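You operate a simulated robot arm through the tools that you are given. There is no shell and no other tool. Be economical: measure what you need, move in short steps, check, and stop when the job is done.

You run a simulated robot arm. Do the job below in one go: nothing can be reset, and whatever is moved stays where it is left.

JOB
Sand the rust off the black bracket with the job card's grit.
Fine: bracket on the magnet plate, magnet on before you sand and left on; the sheet goes on the sanding block, the block goes back.
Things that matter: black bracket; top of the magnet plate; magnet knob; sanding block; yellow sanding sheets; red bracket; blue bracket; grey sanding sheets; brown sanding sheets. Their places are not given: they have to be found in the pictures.

The check looks at the end state, three seconds after you hand in, the way a careful person would. Anything else that was tipped, shoved, dropped, spilled or broken makes it a failure.

ROBOT AND FRAMES
A 7-joint arm with a two-finger parallel gripper, fixed in place. Base frame: the origin is at the foot of the arm, x ahead of it, y to its left, z up; the work surface is at about z = 86. Units: cm, rad, N and s.
With the tool pointing down near the work surface it reaches from about 24 to 68 cm from the base axis. Its first joint turns from -1.152 to 1.152 rad. Payload 2.4 kg.
The TCP is the grasp point between the finger pads, 3 cm short of the fingertips. In the tool frame z runs along the fingers and y along their closing line. The gripper opens to 9.4 cm. The fingers are 2.8 cm wide and 1 cm thick; the gripper's body (5 by 9.6 cm) begins 5.5 cm behind the TCP.
Orientation is that of the tool frame in the base frame, as a unit quaternion [w, x, y, z]. With the fingers straight down and closing along the base's y, the tool's x points along the base's -x, its y along +y and its z along -z.

CONTROLS
- The arm moves only by the tool apply_moves. Its arguments are lists of equal length, an entry for each row: "rotation": the turn, a rotation vector about the tool's x, y, z in rad, a list of three; "linear": the shift along the tool's x, y, z in m, a list of three; "gripper": the opening in per cent of the stroke, from 0 (shut) to 100 (fully open). In form: {"rotation": [[ax, ay, az], ...], "linear": [[tx, ty, tz], ...], "gripper": [gripper, ...]}. A call has 1 to 12 rows; each row is the pose to reach, as a shift and turn from the pose commanded when the call began, along the tool's axes at that moment. A row lasts 0.2 s, in which the tool goes at most 5 cm and 0.15 rad; a call with a longer step from one row to the next is refused whole, and so is a gripper value outside its range. Where a pose cannot be reached the arm comes as near as it can. A force on the tool above 90 N (or 10 N above the force at the start of the call, whichever is more), or a blocked arm, ends the call early, and 0.2 s more pass. The fingers move at their own pace (about 15.3 cm/s each) and stop on an object; they squeeze with about 42 N. The grip force told is the motor's: it shows also when the fingers shut on nothing. Time passes only in rows, and 0.2 s behind the last, so rows that repeat a pose let the fingers close. The reply holds the time, the measured pose of the TCP, the force on the tool along the base axes, the opening and the grip force, in the units named above and with some noise.
- Cameras (640 x 400 px; columns grow to the right, rows downward): "scene" is fixed at [5.54, 47.23, 145.16]; the picture's right is [-0.71, -0.70, 0.00], its down [-0.38, 0.39, -0.84] and it looks along [0.59, -0.60, -0.55] (base axes); focal length 348 px, centre (320, 200). "wrist" rides on the gripper at [-3.7, 0, -5.8] in the tool frame; the picture's right is [0.00, -1.00, 0.00], its down [0.97, 0.00, -0.24] and it looks along [0.24, 0.00, 0.97] (tool axes); focal length 218 px, centre (320, 200).
- snapshot(camera): a new picture of that camera. The clock stands still meanwhile.
- measure_at(camera, pixels): for up to 12 pixels [column, row] of the newest picture of that camera ("zoom" is the newest enlarged one), the place [x, y, z] in the base frame of the surface seen there, good to about 0.2 cm, but the place of the scene camera against the robot may be out by one fixed shift of up to 1.8 cm in any direction. The clock stands still meanwhile.
- close_up(camera, box): a new picture of the part [left, top, right, bottom] of that camera's present view, enlarged. The clock stands still meanwhile.
- close_job(): hands the job in; it is judged then, once.

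Go step by step. Measure first, check grasps and placings, and put right what went wrong. The budget is 80 turns and 34 pictures, counting those below and the enlarged ones. Unless the task says otherwise, let go and move clear before handing in, and close with one line.

The tools are called after "Call:" as a command line: name --argument value ..., lists and objects as JSON in quotes. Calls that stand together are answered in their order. apply_moves: Moves the arm, as the interface text tells. Its arguments: {"type":"object","properties":{"rotation":{"type":"array","items":{"type":"array","items":{"type":"number"}}},"linear":{"type":"array","items":{"type":"array","items":{"type":"number"}}},"gripper":{"type":"array","items":{"type":"number"}}},"required":["rotation","linear","gripper"]} The other tools are called the same way: snapshot (camera) takes a picture; measure_at (camera, pixels) gives the place of the surface under pixels of a picture; close_up (camera, box) takes an enlarged picture of a part of a camera's view; close_job () hands the job in.

At the start:

```text
time: 0.0
tcp_pos: [41.0, 5.0, 123.11]
tcp_rot: [0.0, 0.0, 1.0, 0.001]
wrist_force: [-1.0, -0.4, 0.0]
opening: 9.42
finger_force: 0.0
```

scene: 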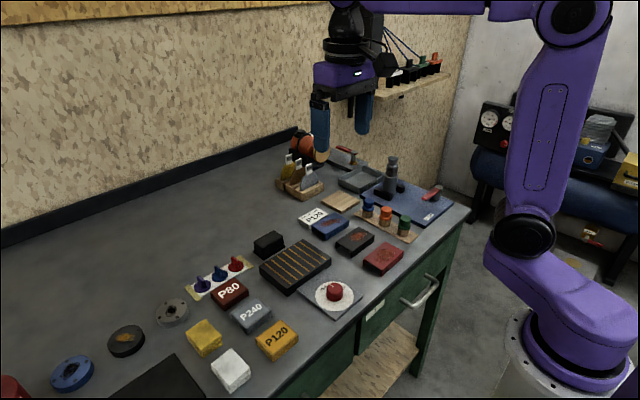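
wrist: 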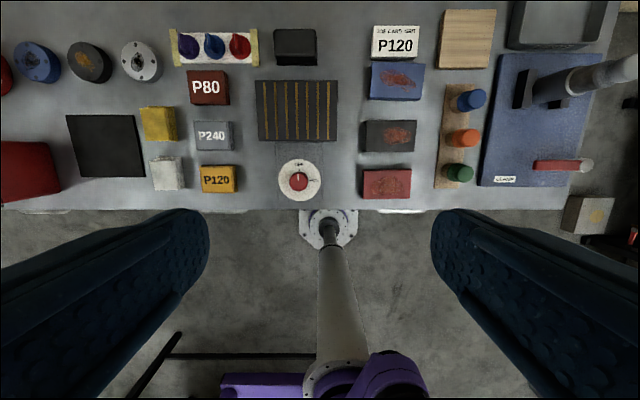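

The wrist view shows the job card reading P120 (about 395,42), yellow sheets marked P120 (218,178), a magnet plate (297,110) with its knob (299,180), and brackets at right. I'll look closer to confirm these and measure them.

Call:
close_up --camera "wrist" --box '[130, 10, 350, 210]'

Call:
close_up --camera "wrist" --box '[340, 0, 560, 210]'

Call:
measure_at --camera "wrist" --pixels '[[295, 46], [297, 110], [299, 180], [388, 136], [218, 180], [386, 184], [397, 82], [395, 42], [213, 135], [335, 60], [207, 87], [299, 160]]'

```text
2.00 times, centred on (240, 110) of wrist
```

zoom: 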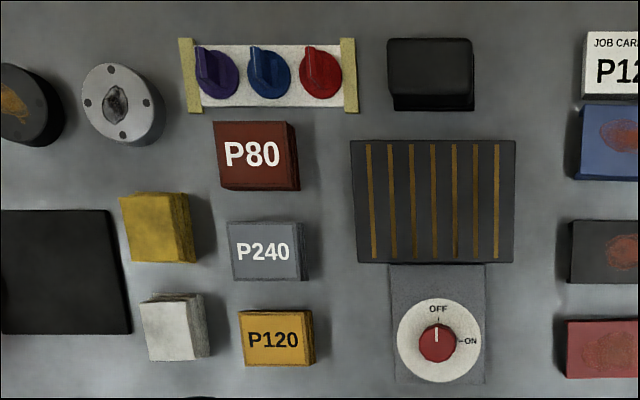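

```text
1.90 times, centred on (450, 105) of wrist
```

zoom: 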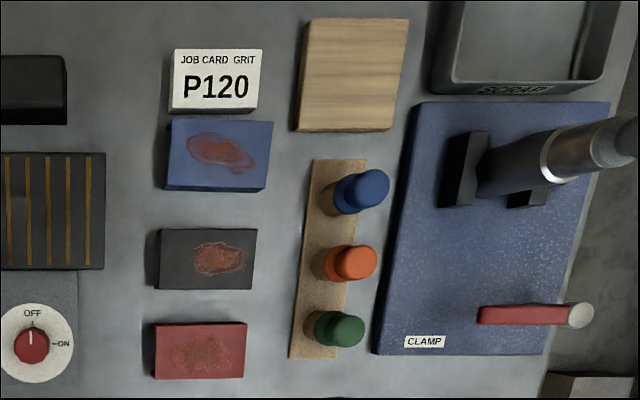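

```text
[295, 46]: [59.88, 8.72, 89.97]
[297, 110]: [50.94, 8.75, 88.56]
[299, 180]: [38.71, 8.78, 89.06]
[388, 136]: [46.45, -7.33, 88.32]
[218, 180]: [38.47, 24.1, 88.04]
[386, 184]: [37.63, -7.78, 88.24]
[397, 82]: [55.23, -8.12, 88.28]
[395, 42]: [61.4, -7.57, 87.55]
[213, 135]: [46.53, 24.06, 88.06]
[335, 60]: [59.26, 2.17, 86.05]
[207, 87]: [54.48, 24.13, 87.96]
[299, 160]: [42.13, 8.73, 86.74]
```

The card says P120, so yellow is the right sheet, and the knob pointer is on OFF with ON 90° clockwise. Next I'll measure the edges of the bracket, plate, knob, block and yellow sheets.

Call:
measure_at --camera "zoom" --pixels '[[163, 234], [254, 233], [165, 284], [250, 284], [218, 258], [154, 288], [3, 160], [100, 160], [100, 262], [30, 345], [62, 62], [62, 110]]'

Call:
measure_at --camera "wrist" --pixels '[[276, 31], [314, 31], [276, 56], [314, 56], [258, 83], [336, 83], [258, 139], [336, 139], [203, 168], [233, 168], [203, 191], [233, 191]]'

Call:
close_up --camera "scene" --box '[180, 200, 440, 380]'

```text
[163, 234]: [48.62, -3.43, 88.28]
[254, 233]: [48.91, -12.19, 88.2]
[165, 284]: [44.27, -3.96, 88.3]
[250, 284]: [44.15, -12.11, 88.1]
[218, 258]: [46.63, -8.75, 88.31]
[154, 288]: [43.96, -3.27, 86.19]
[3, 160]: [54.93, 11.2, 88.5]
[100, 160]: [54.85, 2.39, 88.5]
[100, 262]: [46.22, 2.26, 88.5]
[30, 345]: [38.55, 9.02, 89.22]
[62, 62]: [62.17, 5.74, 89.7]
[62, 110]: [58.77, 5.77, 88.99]
```

```text
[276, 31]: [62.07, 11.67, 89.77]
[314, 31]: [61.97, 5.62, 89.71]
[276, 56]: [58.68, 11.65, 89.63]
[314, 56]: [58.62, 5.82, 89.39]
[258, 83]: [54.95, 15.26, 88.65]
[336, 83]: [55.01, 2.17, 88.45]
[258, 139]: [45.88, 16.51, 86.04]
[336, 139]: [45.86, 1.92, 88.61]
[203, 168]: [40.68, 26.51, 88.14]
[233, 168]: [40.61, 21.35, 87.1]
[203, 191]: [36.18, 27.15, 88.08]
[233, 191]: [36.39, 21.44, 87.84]
```

```text
2.22 times, centred on (310, 290) of scene
```

zoom: 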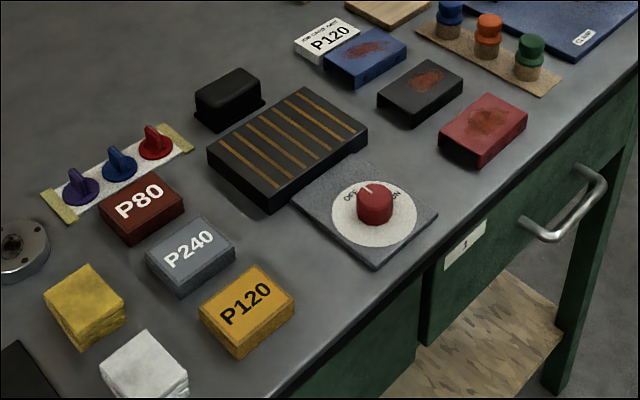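

The bracket is centred near (46.5, -7.9), about 8.7 long in y and 5 wide in x, top at 88.3. The plate is centred at (50.4, 8.7), top at 88.5. I'll grip the bracket across x, so I turn the tool -90° while moving above it.

Call:
apply_moves --rotation '[[0, 0, -0.1428], [0, 0, -0.2856], [0, 0, -0.4284], [0, 0, -0.5712], [0, 0, -0.714], [0, 0, -0.8568], [0, 0, -0.9996], [0, 0, -1.1424], [0, 0, -1.2852], [0, 0, -1.428], [0, 0, -1.5708], [0, 0, -1.5708]]' --linear '[[-0.005, -0.0117, 0.018], [-0.01, -0.0234, 0.036], [-0.015, -0.0352, 0.054], [-0.02, -0.0469, 0.072], [-0.025, -0.0586, 0.09], [-0.03, -0.0704, 0.108], [-0.035, -0.0821, 0.126], [-0.04, -0.0938, 0.144], [-0.045, -0.1055, 0.162], [-0.05, -0.1173, 0.18], [-0.055, -0.129, 0.19], [-0.055, -0.129, 0.19]]' --gripper '[80, 80, 80, 80, 80, 80, 80, 80, 80, 80, 80, 80]'

Call:
snapshot --camera "wrist"

```text
time: 2.6
tcp_pos: [46.45, -7.82, 103.98]
tcp_rot: [0.0, 0.708, -0.707, 0.001]
wrist_force: [-0.2, 0.3, 0.7]
opening: 7.52
finger_force: 0.1
```

```text
28 pictures are left
```

wrist: 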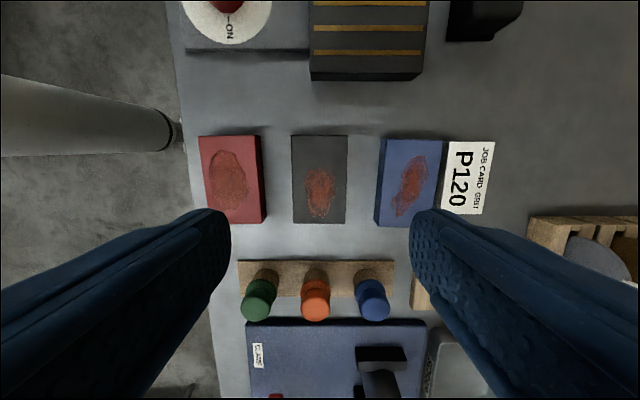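

The turn worked and the bracket sits between the fingers (corners near 292,136 and 346,223). I'll measure its edges precisely, plus the neighbours.

Call:
measure_at --camera "wrist" --pixels '[[294, 180], [344, 180], [319, 138], [319, 221], [297, 150], [318, 190], [262, 180], [380, 180], [314, 78], [418, 68], [330, 60], [376, 218]]'

```text
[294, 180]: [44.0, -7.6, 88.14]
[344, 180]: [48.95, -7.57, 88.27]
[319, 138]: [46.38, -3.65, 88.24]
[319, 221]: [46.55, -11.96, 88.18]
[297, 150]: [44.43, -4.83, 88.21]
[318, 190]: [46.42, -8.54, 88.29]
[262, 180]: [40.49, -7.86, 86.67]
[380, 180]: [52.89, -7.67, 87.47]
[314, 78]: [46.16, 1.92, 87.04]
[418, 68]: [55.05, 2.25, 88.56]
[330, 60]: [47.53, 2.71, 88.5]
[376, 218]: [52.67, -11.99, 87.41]
```

Bracket centre is (46.47, -7.8). I'll go down to TCP z 89.6, with fingertips just above the table, and close.

Call:
apply_moves --rotation '[[0, 0, 0], [0, 0, 0], [0, 0, 0], [0, 0, 0], [0, 0, 0], [0, 0, 0], [0, 0, 0], [0, 0, 0], [0, 0, 0]]' --linear '[[0, 0, 0.04], [0, 0, 0.08], [0, 0, 0.11], [0, 0, 0.13], [0, 0, 0.144], [0, 0, 0.144], [0, 0, 0.144], [0, 0, 0.144], [0, 0, 0.144]]' --gripper '[80, 80, 80, 80, 80, 80, 40, 40, 40]'

```text
time: 4.6
tcp_pos: [46.55, -7.83, 89.64]
tcp_rot: [0.0, 0.707, -0.707, 0.001]
wrist_force: [-0.4, -0.3, 0.0]
opening: 5.47
finger_force: 42.0
```

The grip closed at 5.47 with 42 N, so the bracket is held. Now lift and carry it over the plate, staying a little above it.

Call:
apply_moves --rotation '[[0, 0, 0], [0, 0, 0], [0, 0, 0], [0, 0, 0], [0, 0, 0], [0, 0, 0], [0, 0, 0], [0, 0, 0], [0, 0, 0], [0, 0, 0]]' --linear '[[0, 0, -0.03], [0, 0, -0.07], [-0.03, -0.008, -0.08], [-0.07, -0.016, -0.08], [-0.11, -0.026, -0.08], [-0.14, -0.034, -0.08], [-0.165, -0.039, -0.08], [-0.165, -0.039, -0.06], [-0.165, -0.039, -0.045], [-0.165, -0.039, -0.045]]' --gripper '[40, 40, 40, 40, 40, 40, 40, 40, 40, 40]'

Call:
snapshot --camera "scene"

Call:
snapshot --camera "wrist"

```text
time: 6.8
tcp_pos: [50.3, 8.53, 94.2]
tcp_rot: [0.0, 0.708, -0.706, 0.0]
wrist_force: [-0.2, -1.1, -2.1]
opening: 5.46
finger_force: 42.3
```

```text
27 pictures are left
```

scene: 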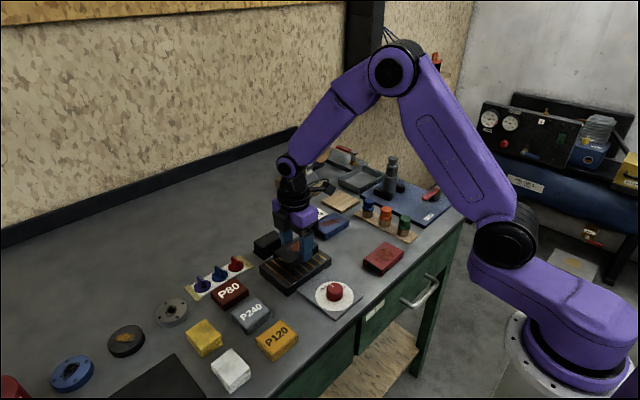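

```text
26 pictures are left
```

wrist: 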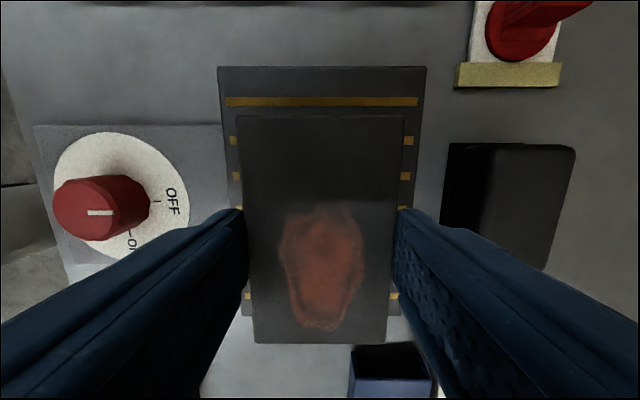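

The bracket is centred over the plate. I'll lower it in small steps until it touches, then check the force before letting go.

Call:
apply_moves --rotation '[[0, 0, 0], [0, 0, 0], [0, 0, 0], [0, 0, 0]]' --linear '[[0, 0, 0.01], [0, 0, 0.017], [0, 0, 0.02], [0, 0, 0.0205]]' --gripper '[40, 40, 40, 40]'

```text
time: 7.8
tcp_pos: [50.41, 8.75, 92.24]
tcp_rot: [0.001, -0.707, 0.707, 0.0]
wrist_force: [-9.0, -1.1, 28.4]
opening: 5.49
finger_force: 41.8
```

Upward force of 28 N means the bracket has seated on the plate. I'll release and rise.

Call:
apply_moves --rotation '[[0, 0, 0], [0, 0, 0], [0, 0, 0], [0, 0, 0], [0, 0, 0], [0, 0, 0], [0, 0, 0], [0, 0, 0]]' --linear '[[0, 0, -0.001], [0, 0, -0.001], [0, 0, -0.001], [0, 0, -0.03], [0, 0, -0.06], [0, 0, -0.1], [0, 0, -0.13], [0, 0, -0.13]]' --gripper '[70, 70, 70, 70, 70, 70, 70, 70]'

Call:
snapshot --camera "wrist"

```text
time: 9.6
tcp_pos: [50.57, 8.57, 105.19]
tcp_rot: [0.0, 0.707, -0.707, 0.0]
wrist_force: [0.1, -0.2, 0.4]
opening: 6.58
finger_force: 0.2
```

```text
25 pictures are left
```

wrist: 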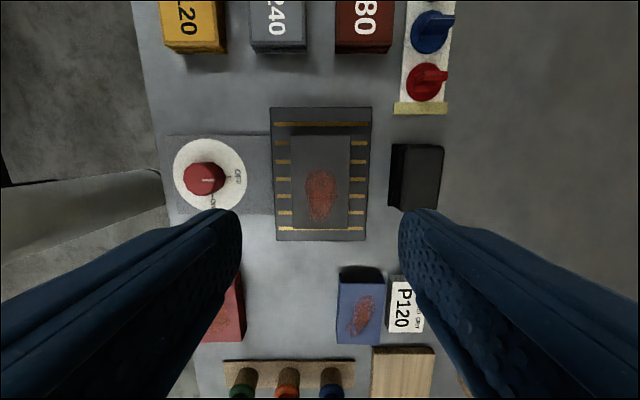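

The bracket lies flat and square on the plate. Next I'll measure the knob (205,178), the rust patch and the bracket edges.

Call:
measure_at --camera "wrist" --pixels '[[204, 178], [190, 180], [218, 180], [205, 168], [205, 192], [232, 178], [320, 171], [320, 221], [337, 195], [306, 195], [293, 180], [348, 180]]'

Call:
close_up --camera "wrist" --box '[160, 125, 260, 225]'

```text
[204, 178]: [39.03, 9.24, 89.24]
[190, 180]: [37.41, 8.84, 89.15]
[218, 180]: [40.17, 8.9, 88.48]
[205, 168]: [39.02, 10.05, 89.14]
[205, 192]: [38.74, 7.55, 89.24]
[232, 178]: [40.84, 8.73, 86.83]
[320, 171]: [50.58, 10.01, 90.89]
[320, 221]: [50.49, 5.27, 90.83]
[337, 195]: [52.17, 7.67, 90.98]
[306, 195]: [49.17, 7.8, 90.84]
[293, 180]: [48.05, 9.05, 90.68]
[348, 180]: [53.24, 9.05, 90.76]
```

```text
4.00 times, centred on (210, 175) of wrist
```

zoom: 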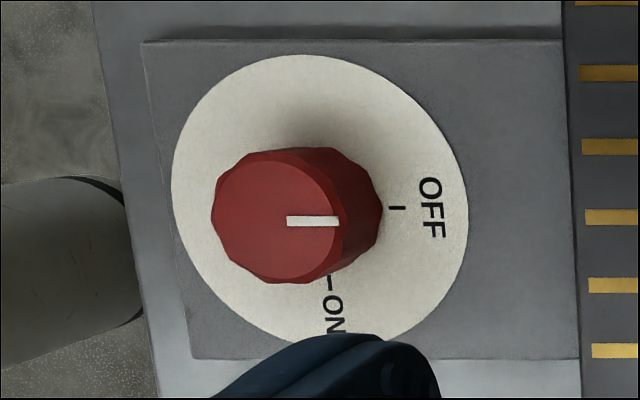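

Knob centre is about (38.8, 8.8), diameter about 3, top 89.2. I'll move above it, go down with a 5 cm opening, and grip it.

Call:
apply_moves --rotation '[[0, 0, 0], [0, 0, 0], [0, 0, 0], [0, 0, 0], [0, 0, 0], [0, 0, 0], [0, 0, 0], [0, 0, 0], [0, 0, 0], [0, 0, 0], [0, 0, 0]]' --linear '[[0, 0.04, 0], [0, 0.08, 0], [-0.0023, 0.1177, 0], [-0.0023, 0.1177, 0.04], [-0.0023, 0.1177, 0.08], [-0.0023, 0.1177, 0.12], [-0.0023, 0.1177, 0.14], [-0.0023, 0.1177, 0.148], [-0.0023, 0.1177, 0.148], [-0.0023, 0.1177, 0.148], [-0.0023, 0.1177, 0.148]]' --gripper '[55, 55, 55, 55, 55, 55, 55, 55, 20, 20, 20]'

```text
time: 12.0
tcp_pos: [38.25, 8.94, 90.22]
tcp_rot: [0.004, 0.708, -0.706, -0.002]
wrist_force: [-27.6, 5.7, -3.7]
opening: 3.3
finger_force: 45.3
```

The knob is gripped at 3.3 cm, but a -27 N side force shows its centre is nearer x=38.25. I'll recentre, then turn 90° clockwise.

Call:
apply_moves --rotation '[[0, 0, 0], [0, 0, 0.1428], [0, 0, 0.2856], [0, 0, 0.4284], [0, 0, 0.5712], [0, 0, 0.714], [0, 0, 0.8568], [0, 0, 0.9996], [0, 0, 1.1424], [0, 0, 1.2852], [0, 0, 1.428], [0, 0, 1.5708]]' --linear '[[0, 0.0055, 0], [0, 0.0055, 0], [0, 0.0055, 0], [0, 0.0055, 0], [0, 0.0055, 0], [0, 0.0055, 0], [0, 0.0055, 0], [0, 0.0055, 0], [0, 0.0055, 0], [0, 0.0055, 0], [0, 0.0055, 0], [0, 0.0055, 0]]' --gripper '[20, 20, 20, 20, 20, 20, 20, 20, 20, 20, 20, 20]'

```text
time: 14.6
tcp_pos: [37.88, 9.17, 90.42]
tcp_rot: [0.0, 0.0, 1.0, 0.0]
wrist_force: [-6.7, 22.0, -33.0]
opening: 3.28
finger_force: 45.4
```

The turn completed. I'll release, rise and check the pointer.

Call:
apply_moves --rotation '[[0, 0, 0], [0, 0, 0], [0, 0, 0], [0, 0, 0], [0, 0, 0], [0, 0, 0], [0, 0, 0], [0, 0, 0]]' --linear '[[0, 0, 0], [0, 0, 0], [0, 0, -0.03], [0, 0, -0.07], [0, 0, -0.11], [-0.03, 0, -0.15], [-0.06, 0, -0.15], [-0.06, 0, -0.15]]' --gripper '[60, 60, 60, 60, 60, 60, 60, 60]'

Call:
snapshot --camera "wrist"

Call:
close_up --camera "scene" --box '[240, 200, 400, 320]'

```text
time: 16.4
tcp_pos: [44.13, 8.83, 105.38]
tcp_rot: [0.0, 0.0, 1.0, -0.001]
wrist_force: [1.1, 0.7, -0.6]
opening: 5.65
finger_force: 0.1
```

```text
23 pictures are left
```

wrist: 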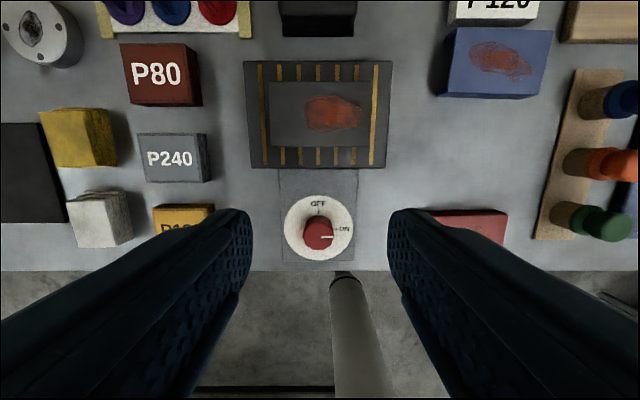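

```text
3.33 times, centred on (320, 260) of scene
```

zoom: 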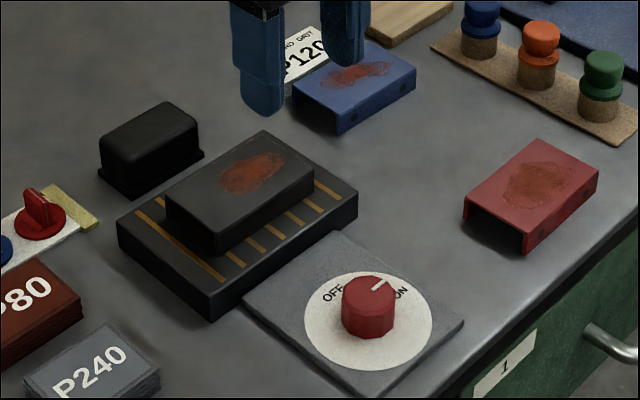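

The pointer now looks to be toward ON. I'll take a closer look to judge how exact it is.

Call:
close_up --camera "wrist" --box '[270, 180, 370, 270]'

Call:
measure_at --camera "wrist" --pixels '[[280, 14], [355, 14], [318, 36], [320, 10], [306, 113], [362, 113], [333, 97], [333, 129], [270, 84], [397, 84], [270, 145], [397, 145]]'

```text
4.44 times, centred on (320, 225) of wrist
```

zoom: 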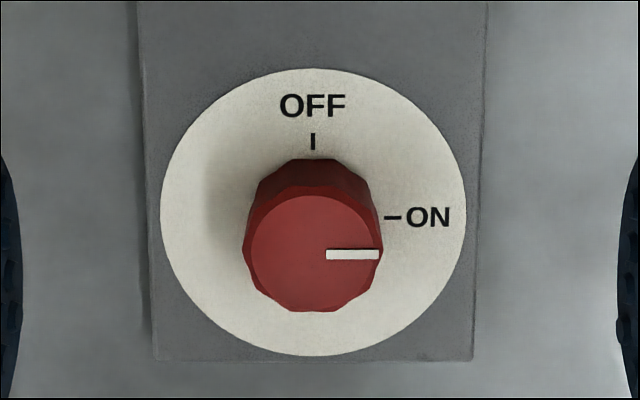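

```text
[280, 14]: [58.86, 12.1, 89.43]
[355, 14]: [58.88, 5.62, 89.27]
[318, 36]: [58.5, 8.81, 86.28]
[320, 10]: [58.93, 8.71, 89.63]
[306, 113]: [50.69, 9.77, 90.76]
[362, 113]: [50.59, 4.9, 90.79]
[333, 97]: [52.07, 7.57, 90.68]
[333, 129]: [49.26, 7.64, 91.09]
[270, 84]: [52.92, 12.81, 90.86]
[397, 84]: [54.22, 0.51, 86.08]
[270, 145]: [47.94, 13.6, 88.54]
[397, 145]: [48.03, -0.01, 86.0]
```

The knob points exactly at ON. Now I'll move above the sanding block to look at its shape.

Call:
apply_moves --rotation '[[0, 0, 0], [0, 0, 0], [0, 0, 0], [0, 0, 0], [0, 0, 0]]' --linear '[[-0.04, 0, 0], [-0.08, 0, 0], [-0.12, 0, 0], [-0.16, 0, 0], [-0.16, 0, 0]]' --gripper '[80, 80, 80, 80, 80]'

Call:
close_up --camera "wrist" --box '[240, 100, 400, 260]'

Call:
close_up --camera "scene" --box '[230, 215, 310, 270]'

```text
time: 17.6
tcp_pos: [59.99, 8.68, 105.36]
tcp_rot: [0.001, 0.0, 1.0, 0.0]
wrist_force: [-0.5, 0.5, 0.3]
opening: 7.53
finger_force: 0.0
```

```text
2.50 times, centred on (320, 180) of wrist
```

zoom: 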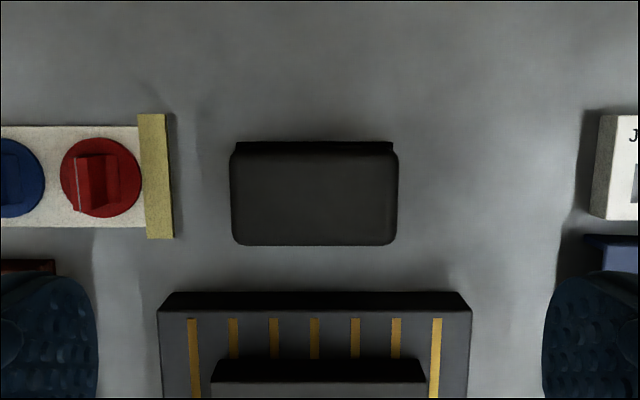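

```text
7.27 times, centred on (270, 242) of scene
```

zoom: 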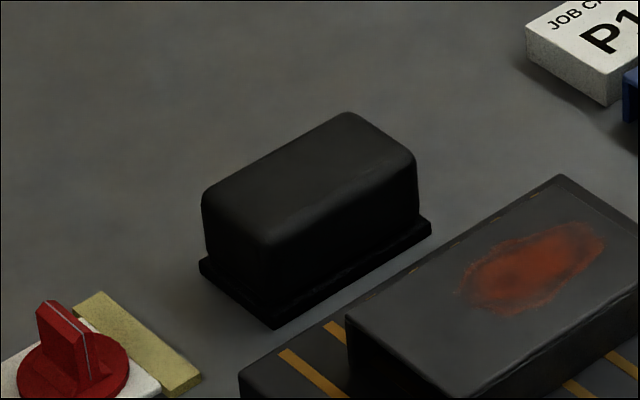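

The block has a handle body on a thin wider flange. I'll measure it from this pose.

Call:
snapshot --camera "wrist"

Call:
measure_at --camera "wrist" --pixels '[[286, 180], [349, 180], [318, 164], [318, 196], [318, 180], [318, 158], [287, 158], [347, 158], [318, 217], [284, 161], [351, 161], [282, 130]]'

```text
18 pictures are left
```

wrist: 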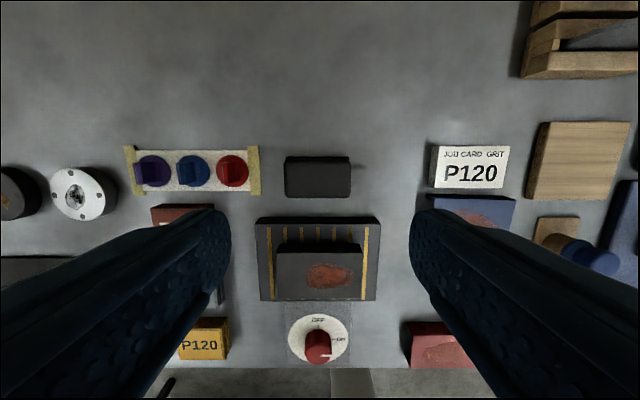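

```text
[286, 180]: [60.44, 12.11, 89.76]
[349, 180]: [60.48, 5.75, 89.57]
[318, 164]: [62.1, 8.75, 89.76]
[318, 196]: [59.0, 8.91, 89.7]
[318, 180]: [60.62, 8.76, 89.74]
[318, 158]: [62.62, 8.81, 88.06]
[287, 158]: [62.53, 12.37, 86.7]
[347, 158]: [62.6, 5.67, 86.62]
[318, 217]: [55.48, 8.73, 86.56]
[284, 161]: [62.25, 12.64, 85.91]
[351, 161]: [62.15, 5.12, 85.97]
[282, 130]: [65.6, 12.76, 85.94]
```

Block centre is (60.5, 8.9): handle 3.7 in x by 6.5 in y, top at 89.75, flange below 86.7. I'll grip across x, clear of the plate and the knob tray, so I turn -90° here while lowering part way.

Call:
apply_moves --rotation '[[0, 0, -0.1428], [0, 0, -0.2856], [0, 0, -0.4284], [0, 0, -0.5712], [0, 0, -0.714], [0, 0, -0.8568], [0, 0, -0.9996], [0, 0, -1.1424], [0, 0, -1.2852], [0, 0, -1.428], [0, 0, -1.5708], [0, 0, -1.5708]]' --linear '[[-0.005, 0.002, 0], [-0.005, 0.002, 0], [-0.005, 0.002, 0], [-0.005, 0.002, 0], [-0.005, 0.002, 0.01], [-0.005, 0.002, 0.02], [-0.005, 0.002, 0.03], [-0.005, 0.002, 0.04], [-0.005, 0.002, 0.05], [-0.005, 0.002, 0.06], [-0.005, 0.002, 0.07], [-0.005, 0.002, 0.07]]' --gripper '[55, 55, 55, 55, 55, 55, 55, 55, 55, 55, 55, 55]'

Call:
snapshot --camera "wrist"

Call:
measure_at --camera "wrist" --pixels '[[320, 200], [300, 200], [340, 200]]'

```text
time: 20.2
tcp_pos: [60.55, 9.08, 98.2]
tcp_rot: [0.0, 0.708, -0.706, 0.0]
wrist_force: [-0.1, -0.5, -0.6]
opening: 5.16
finger_force: 0.1
```

```text
17 pictures are left
```

wrist: 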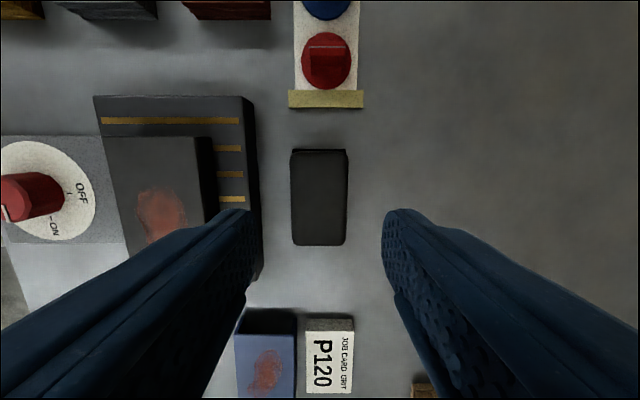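

```text
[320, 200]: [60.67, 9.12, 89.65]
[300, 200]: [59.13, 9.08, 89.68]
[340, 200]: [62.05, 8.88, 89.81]
```

The block is centred between the fingers (columns 291–348). Going down to z 90.2 and closing.

Call:
apply_moves --rotation '[[0, 0, 0], [0, 0, 0], [0, 0, 0], [0, 0, 0], [0, 0, 0], [0, 0, 0], [0, 0, 0]]' --linear '[[0, 0.0, 0.04], [0, 0.0, 0.07], [0, 0.0, 0.08], [0, 0.0, 0.08], [0, 0.0, 0.08], [0, 0.0, 0.08], [0, 0.0, 0.08]]' --gripper '[55, 55, 55, 55, 25, 25, 25]'

```text
time: 21.8
tcp_pos: [60.54, 9.1, 90.39]
tcp_rot: [-0.001, -0.707, 0.707, 0.0]
wrist_force: [0.2, -0.2, -0.2]
opening: 4.09
finger_force: 41.8
```

The block is held (4.09 cm, 42 N). I'll lift it and carry it over the yellow P120 stack at (38.4, 24.25).

Call:
apply_moves --rotation '[[0, 0, 0], [0, 0, 0], [0, 0, 0], [0, 0, 0], [0, 0, 0], [0, 0, 0], [0, 0, 0], [0, 0, 0], [0, 0, 0], [0, 0, 0], [0, 0, 0], [0, 0, 0]]' --linear '[[0, 0, -0.04], [0, 0, -0.08], [0, 0, -0.08], [-0.022, 0.032, -0.08], [-0.044, 0.063, -0.08], [-0.066, 0.095, -0.08], [-0.087, 0.126, -0.08], [-0.109, 0.158, -0.08], [-0.131, 0.189, -0.08], [-0.153, 0.221, -0.08], [-0.153, 0.221, -0.08], [-0.153, 0.221, -0.08]]' --gripper '[25, 25, 25, 25, 25, 25, 25, 25, 25, 25, 25, 25]'

Call:
snapshot --camera "wrist"

Call:
snapshot --camera "scene"

```text
time: 24.4
tcp_pos: [38.52, 24.34, 98.35]
tcp_rot: [0.0, 0.707, -0.707, 0.001]
wrist_force: [0.8, 0.6, -1.5]
opening: 4.11
finger_force: 41.9
```

```text
16 pictures are left
```

wrist: 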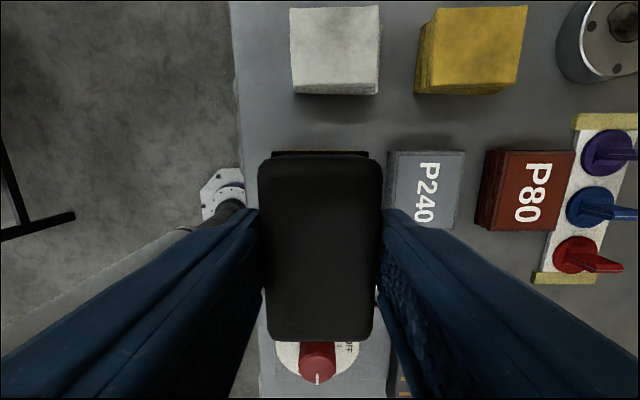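

```text
15 pictures are left
```

scene: 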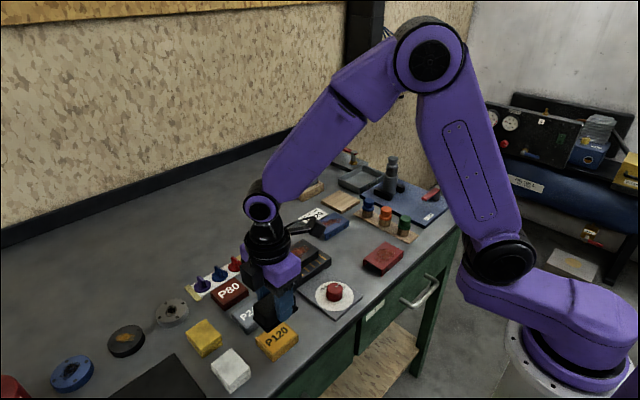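

The block is above the yellow stack. I'll lower it gently and press it on the sheets.

Call:
apply_moves --rotation '[[0, 0, 0], [0, 0, 0], [0, 0, 0], [0, 0, 0], [0, 0, 0], [0, 0, 0], [0, 0, 0]]' --linear '[[0, 0, 0.03], [0, 0, 0.05], [0, 0, 0.055], [0, 0, 0.0575], [0, 0, 0.059], [0, 0, 0.06], [0, 0, 0.06]]' --gripper '[25, 25, 25, 25, 25, 25, 25]'

```text
time: 26.0
tcp_pos: [38.62, 24.39, 92.22]
tcp_rot: [0.0, -0.707, 0.707, 0.0]
wrist_force: [0.8, 0.7, -1.0]
opening: 4.11
finger_force: 41.6
```

No contact yet at z 92.2. I'll continue down in millimetre steps.

Call:
apply_moves --rotation '[[0, 0, 0], [0, 0, 0], [0, 0, 0]]' --linear '[[0, 0, 0.001], [0, 0, 0.002], [0, 0, 0.002]]' --gripper '[25, 25, 25]'

```text
time: 26.8
tcp_pos: [38.34, 24.33, 92.24]
tcp_rot: [0.001, -0.707, 0.707, 0.0]
wrist_force: [-6.3, -4.5, 38.9]
opening: 4.1
finger_force: 42.1
```

Contact is firm at 39 N. I'll hold briefly, then lift and see whether a sheet has come along.

Call:
apply_moves --rotation '[[0, 0, 0], [0, 0, 0], [0, 0, 0], [0, 0, 0], [0, 0, 0], [0, 0, 0], [0, 0, 0]]' --linear '[[0, 0, 0], [0, 0, 0], [0, 0, 0], [0, 0, -0.02], [0, 0, -0.05], [0, 0, -0.08], [0, 0, -0.08]]' --gripper '[25, 25, 25, 25, 25, 25, 25]'

Call:
close_up --camera "scene" --box '[190, 240, 350, 370]'

```text
time: 28.4
tcp_pos: [38.59, 24.26, 99.99]
tcp_rot: [0.0, 0.707, -0.707, 0.0]
wrist_force: [0.4, 0.1, -0.7]
opening: 4.11
finger_force: 41.8
```

```text
3.08 times, centred on (270, 305) of scene
```

zoom: 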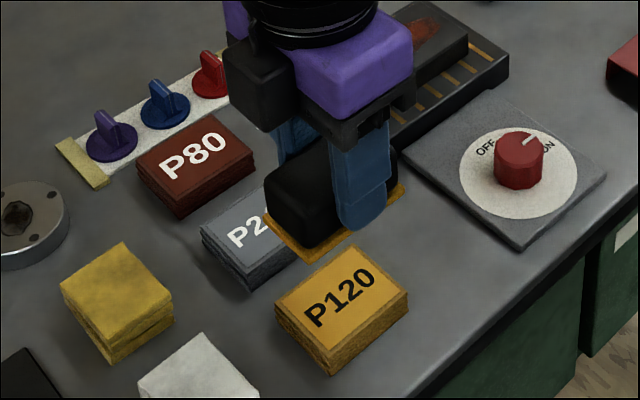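

A yellow sheet is now stuck under the block and the stack is undisturbed. I'll carry it to above the rust patch at (50.65, 7.5).

Call:
apply_moves --rotation '[[0, 0, 0], [0, 0, 0], [0, 0, 0], [0, 0, 0], [0, 0, 0], [0, 0, 0], [0, 0, 0], [0, 0, 0], [0, 0, 0], [0, 0, 0]]' --linear '[[0.028, -0.02, 0], [0.056, -0.0405, 0], [0.0835, -0.061, 0], [0.111, -0.081, 0], [0.139, -0.101, 0], [0.167, -0.1215, 0], [0.167, -0.1215, 0], [0.167, -0.1215, 0.02], [0.167, -0.1215, 0.04], [0.167, -0.1215, 0.04]]' --gripper '[25, 25, 25, 25, 25, 25, 25, 25, 25, 25]'

Call:
snapshot --camera "wrist"

```text
time: 30.6
tcp_pos: [50.7, 7.68, 96.07]
tcp_rot: [0.0, -0.707, 0.707, 0.0]
wrist_force: [-0.3, 0.7, -0.5]
opening: 4.12
finger_force: 42.0
```

```text
13 pictures are left
```

wrist: 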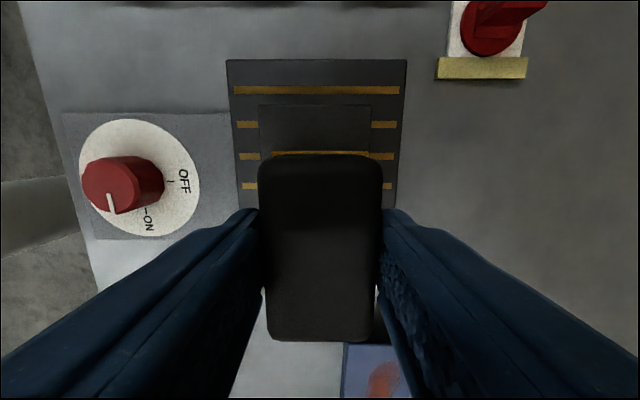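

The block is over the rust and the knob still reads ON. I'll lower until it touches.

Call:
apply_moves --rotation '[[0, 0, 0], [0, 0, 0], [0, 0, 0], [0, 0, 0]]' --linear '[[0, 0, 0.006], [0, 0, 0.009], [0, 0, 0.0105], [0, 0, 0.0105]]' --gripper '[25, 25, 25, 25]'

```text
time: 31.6
tcp_pos: [50.69, 7.73, 95.16]
tcp_rot: [0.0, -0.707, 0.707, 0.001]
wrist_force: [-0.9, -1.2, 3.2]
opening: 4.06
finger_force: 41.9
```

Light contact at 3 N. I'll press about 1 mm more and do strokes over the patch.

Call:
apply_moves --rotation '[[0, 0, 0], [0, 0, 0], [0, 0, 0], [0, 0, 0], [0, 0, 0], [0, 0, 0], [0, 0, 0], [0, 0, 0], [0, 0, 0], [0, 0, 0], [0, 0, 0], [0, 0, 0]]' --linear '[[0, 0, 0.001], [0.012, 0, 0.001], [0, 0, 0.001], [-0.015, 0, 0.001], [-0.025, 0, 0.001], [-0.01, 0, 0.001], [0.01, 0, 0.001], [0.012, 0, 0.001], [-0.005, 0, 0.001], [-0.025, 0, 0.001], [-0.01, 0, 0.001], [0, 0, 0.001]]' --gripper '[25, 25, 25, 25, 25, 25, 25, 25, 25, 25, 25, 25]'

```text
time: 34.2
tcp_pos: [50.68, 7.95, 95.02]
tcp_rot: [-0.002, 0.708, -0.706, 0.001]
wrist_force: [-0.3, 11.0, 26.7]
opening: 4.1
finger_force: 42.5
```

The strokes ran at about 27 N. I'll do another set with small sideways offsets, then lift to look.

Call:
apply_moves --rotation '[[0, 0, 0], [0, 0, 0], [0, 0, 0], [0, 0, 0], [0, 0, 0], [0, 0, 0], [0, 0, 0], [0, 0, 0], [0, 0, 0], [0, 0, 0], [0, 0, 0], [0, 0, 0]]' --linear '[[0.012, 0.005, 0], [0, 0.006, 0], [-0.02, 0.006, 0], [0, 0.006, 0], [0.012, 0, 0], [0.012, -0.006, 0], [0, -0.006, 0], [-0.02, -0.006, 0], [0, -0.006, 0], [0.012, 0, 0], [-0.01, 0, 0], [0, 0, 0]]' --gripper '[25, 25, 25, 25, 25, 25, 25, 25, 25, 25, 25, 25]'

Call:
apply_moves --rotation '[[0, 0, 0], [0, 0, 0], [0, 0, 0], [0, 0, 0], [0, 0, 0]]' --linear '[[0, 0, -0.02], [0, 0, -0.05], [0, -0.04, -0.05], [0, -0.08, -0.05], [0, -0.099, -0.05]]' --gripper '[25, 25, 25, 25, 25]'

Call:
snapshot --camera "wrist"

Call:
close_up --camera "scene" --box '[220, 200, 380, 320]'

```text
time: 36.8
tcp_pos: [50.68, 8.03, 95.04]
tcp_rot: [-0.002, 0.708, -0.706, 0.001]
wrist_force: [-0.7, 11.7, 31.4]
opening: 4.1
finger_force: 42.2
```

```text
time: 38.0
tcp_pos: [60.49, 7.57, 100.03]
tcp_rot: [-0.001, -0.707, 0.707, 0.001]
wrist_force: [0.2, 0.5, -0.5]
opening: 4.12
finger_force: 42.0
```

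```text
12 pictures are left
```

wrist: 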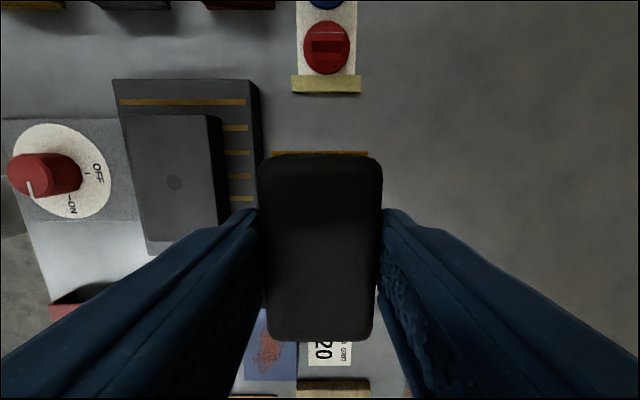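

```text
3.33 times, centred on (300, 260) of scene
```

zoom: 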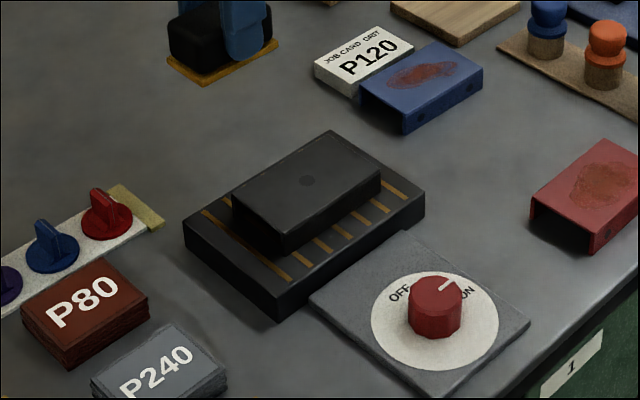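

The rust is gone, but a small dark round spot remains at wrist (175,183). I'll zoom in to tell whether it is a hole or leftover rust.

Call:
close_up --camera "wrist" --box '[110, 100, 230, 250]'

Call:
measure_at --camera "wrist" --pixels '[[175, 183], [168, 183], [182, 183], [150, 160], [165, 120], [180, 225], [210, 170], [320, 153]]'

```text
2.67 times, centred on (170, 175) of wrist
```

zoom: 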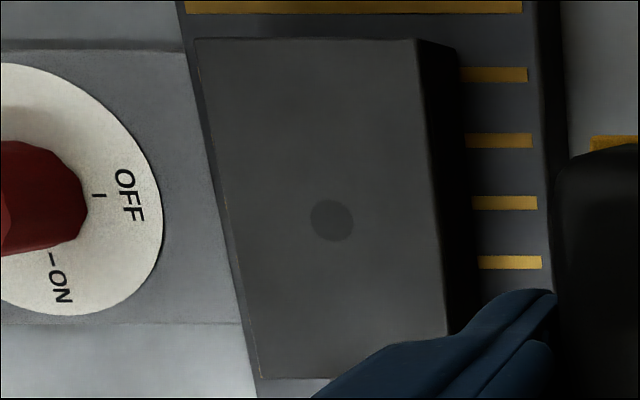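

```text
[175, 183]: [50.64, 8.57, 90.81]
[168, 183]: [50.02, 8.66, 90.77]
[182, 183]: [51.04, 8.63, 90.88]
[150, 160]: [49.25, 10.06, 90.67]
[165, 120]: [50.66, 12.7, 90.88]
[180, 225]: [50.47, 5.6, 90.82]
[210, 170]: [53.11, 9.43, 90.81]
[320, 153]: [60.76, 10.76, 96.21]
```

The spot is a plain grey mark at the bracket's centre, (50.6, 8.6), with no rust colour, so it looks like a feature of the part and the sanding is complete. Now the block goes back to its original spot (TCP 60.5, 9.0).

Call:
apply_moves --rotation '[[0, 0, 0], [0, 0, 0], [0, 0, 0], [0, 0, 0], [0, 0, 0], [0, 0, 0], [0, 0, 0]]' --linear '[[-0.014, -0.0005, 0], [-0.014, -0.0005, 0.03], [-0.014, -0.0005, 0.06], [-0.014, -0.0005, 0.08], [-0.014, -0.0005, 0.09], [-0.014, -0.0005, 0.095], [-0.014, -0.0005, 0.0955]]' --gripper '[25, 25, 25, 25, 25, 25, 25]'

```text
time: 39.6
tcp_pos: [60.67, 8.99, 90.51]
tcp_rot: [-0.001, -0.707, 0.707, 0.0]
wrist_force: [-0.1, 0.2, -0.4]
opening: 4.1
finger_force: 42.1
```

No contact yet at 90.5, so I'll go down in small steps.

Call:
apply_moves --rotation '[[0, 0, 0], [0, 0, 0], [0, 0, 0]]' --linear '[[0, 0, 0.001], [0, 0, 0.002], [0, 0, 0.002]]' --gripper '[25, 25, 25]'

```text
time: 40.4
tcp_pos: [60.59, 9.1, 90.18]
tcp_rot: [0.0, -0.707, 0.707, 0.0]
wrist_force: [-2.5, -0.3, 5.0]
opening: 4.09
finger_force: 42.1
```

A 5 N contact shows the block is on the table. Releasing (opening 5.2 cm) and rising clear.

Call:
apply_moves --rotation '[[0, 0, 0], [0, 0, 0], [0, 0, 0], [0, 0, 0], [0, 0, 0], [0, 0, 0], [0, 0, 0], [0, 0, 0], [0, 0, 0]]' --linear '[[0, 0, 0], [0, 0, 0], [0, 0, 0], [0, 0, -0.03], [0, 0, -0.07], [0, 0, -0.11], [0, 0.04, -0.15], [0, 0.08, -0.17], [0, 0.08, -0.17]]' --gripper '[55, 55, 55, 55, 55, 55, 55, 55, 55]'

Call:
snapshot --camera "wrist"

Call:
close_up --camera "scene" --box '[180, 200, 440, 380]'

Call:
measure_at --camera "wrist" --pixels '[[430, 180], [320, 195]]'

```text
refused: row 7 steps farther than a row can; nothing moved
```

```text
9 pictures are left
```

wrist: 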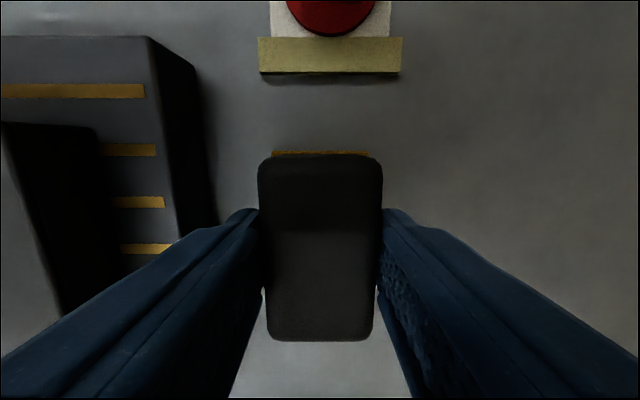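

```text
2.22 times, centred on (310, 290) of scene
```

zoom: 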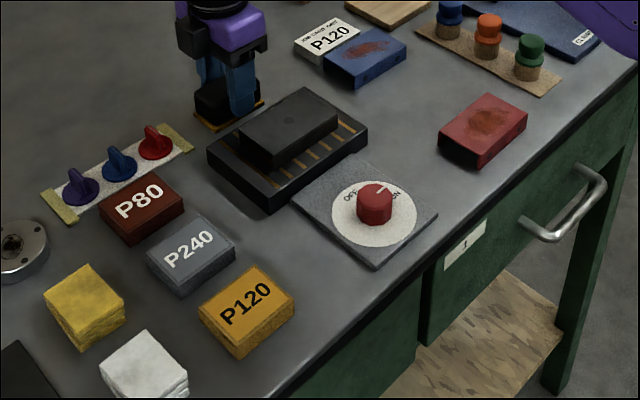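

```text
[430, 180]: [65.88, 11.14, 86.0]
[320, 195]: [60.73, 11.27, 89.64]
```

The call was refused because row 7 stepped too far, and nothing moved; the block is still held at its place. I'll repeat with shorter steps.

Call:
apply_moves --rotation '[[0, 0, 0], [0, 0, 0], [0, 0, 0], [0, 0, 0], [0, 0, 0], [0, 0, 0], [0, 0, 0], [0, 0, 0], [0, 0, 0], [0, 0, 0]]' --linear '[[0, 0, 0], [0, 0, 0], [0, 0, 0], [0, 0, -0.03], [0, 0, -0.07], [0, 0, -0.11], [0, 0, -0.15], [0, 0.04, -0.17], [0, 0.08, -0.17], [0, 0.08, -0.17]]' --gripper '[55, 55, 55, 55, 55, 55, 55, 55, 55, 55]'

Call:
snapshot --camera "wrist"

Call:
close_up --camera "scene" --box '[180, 200, 440, 380]'

```text
time: 42.6
tcp_pos: [52.33, 9.09, 107.21]
tcp_rot: [0.0, -0.707, 0.708, 0.0]
wrist_force: [-0.1, 0.8, -0.3]
opening: 5.17
finger_force: 0.0
```

```text
7 pictures are left
```

wrist: 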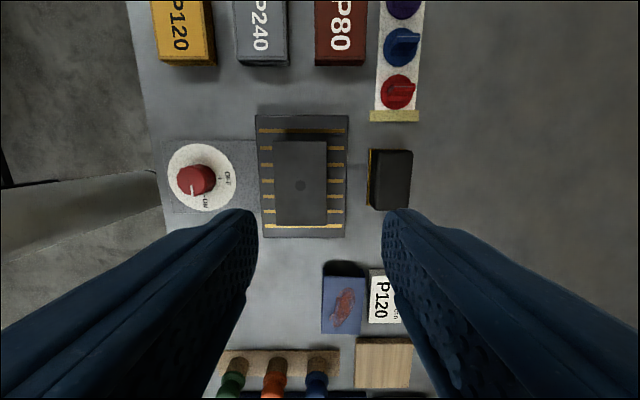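

```text
2.22 times, centred on (310, 290) of scene
```

zoom: 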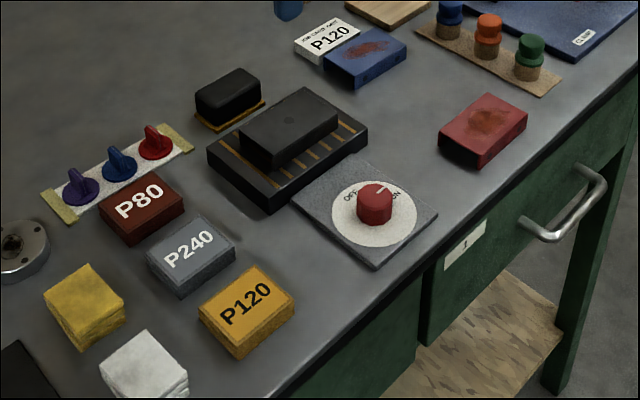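

The block is back in place with its P120 sheet on, the bracket on the plate is free of rust, the knob is at ON, and nothing else has moved. The gripper is empty and clear, so I'm handing in.

Call:
close_job

```text
The job is handed in.
```

I sanded the rust off the black bracket with P120, the grit on the job card. The bracket is on the magnet plate with the magnet on, and the sanding block is back in its place with the sheet on it.
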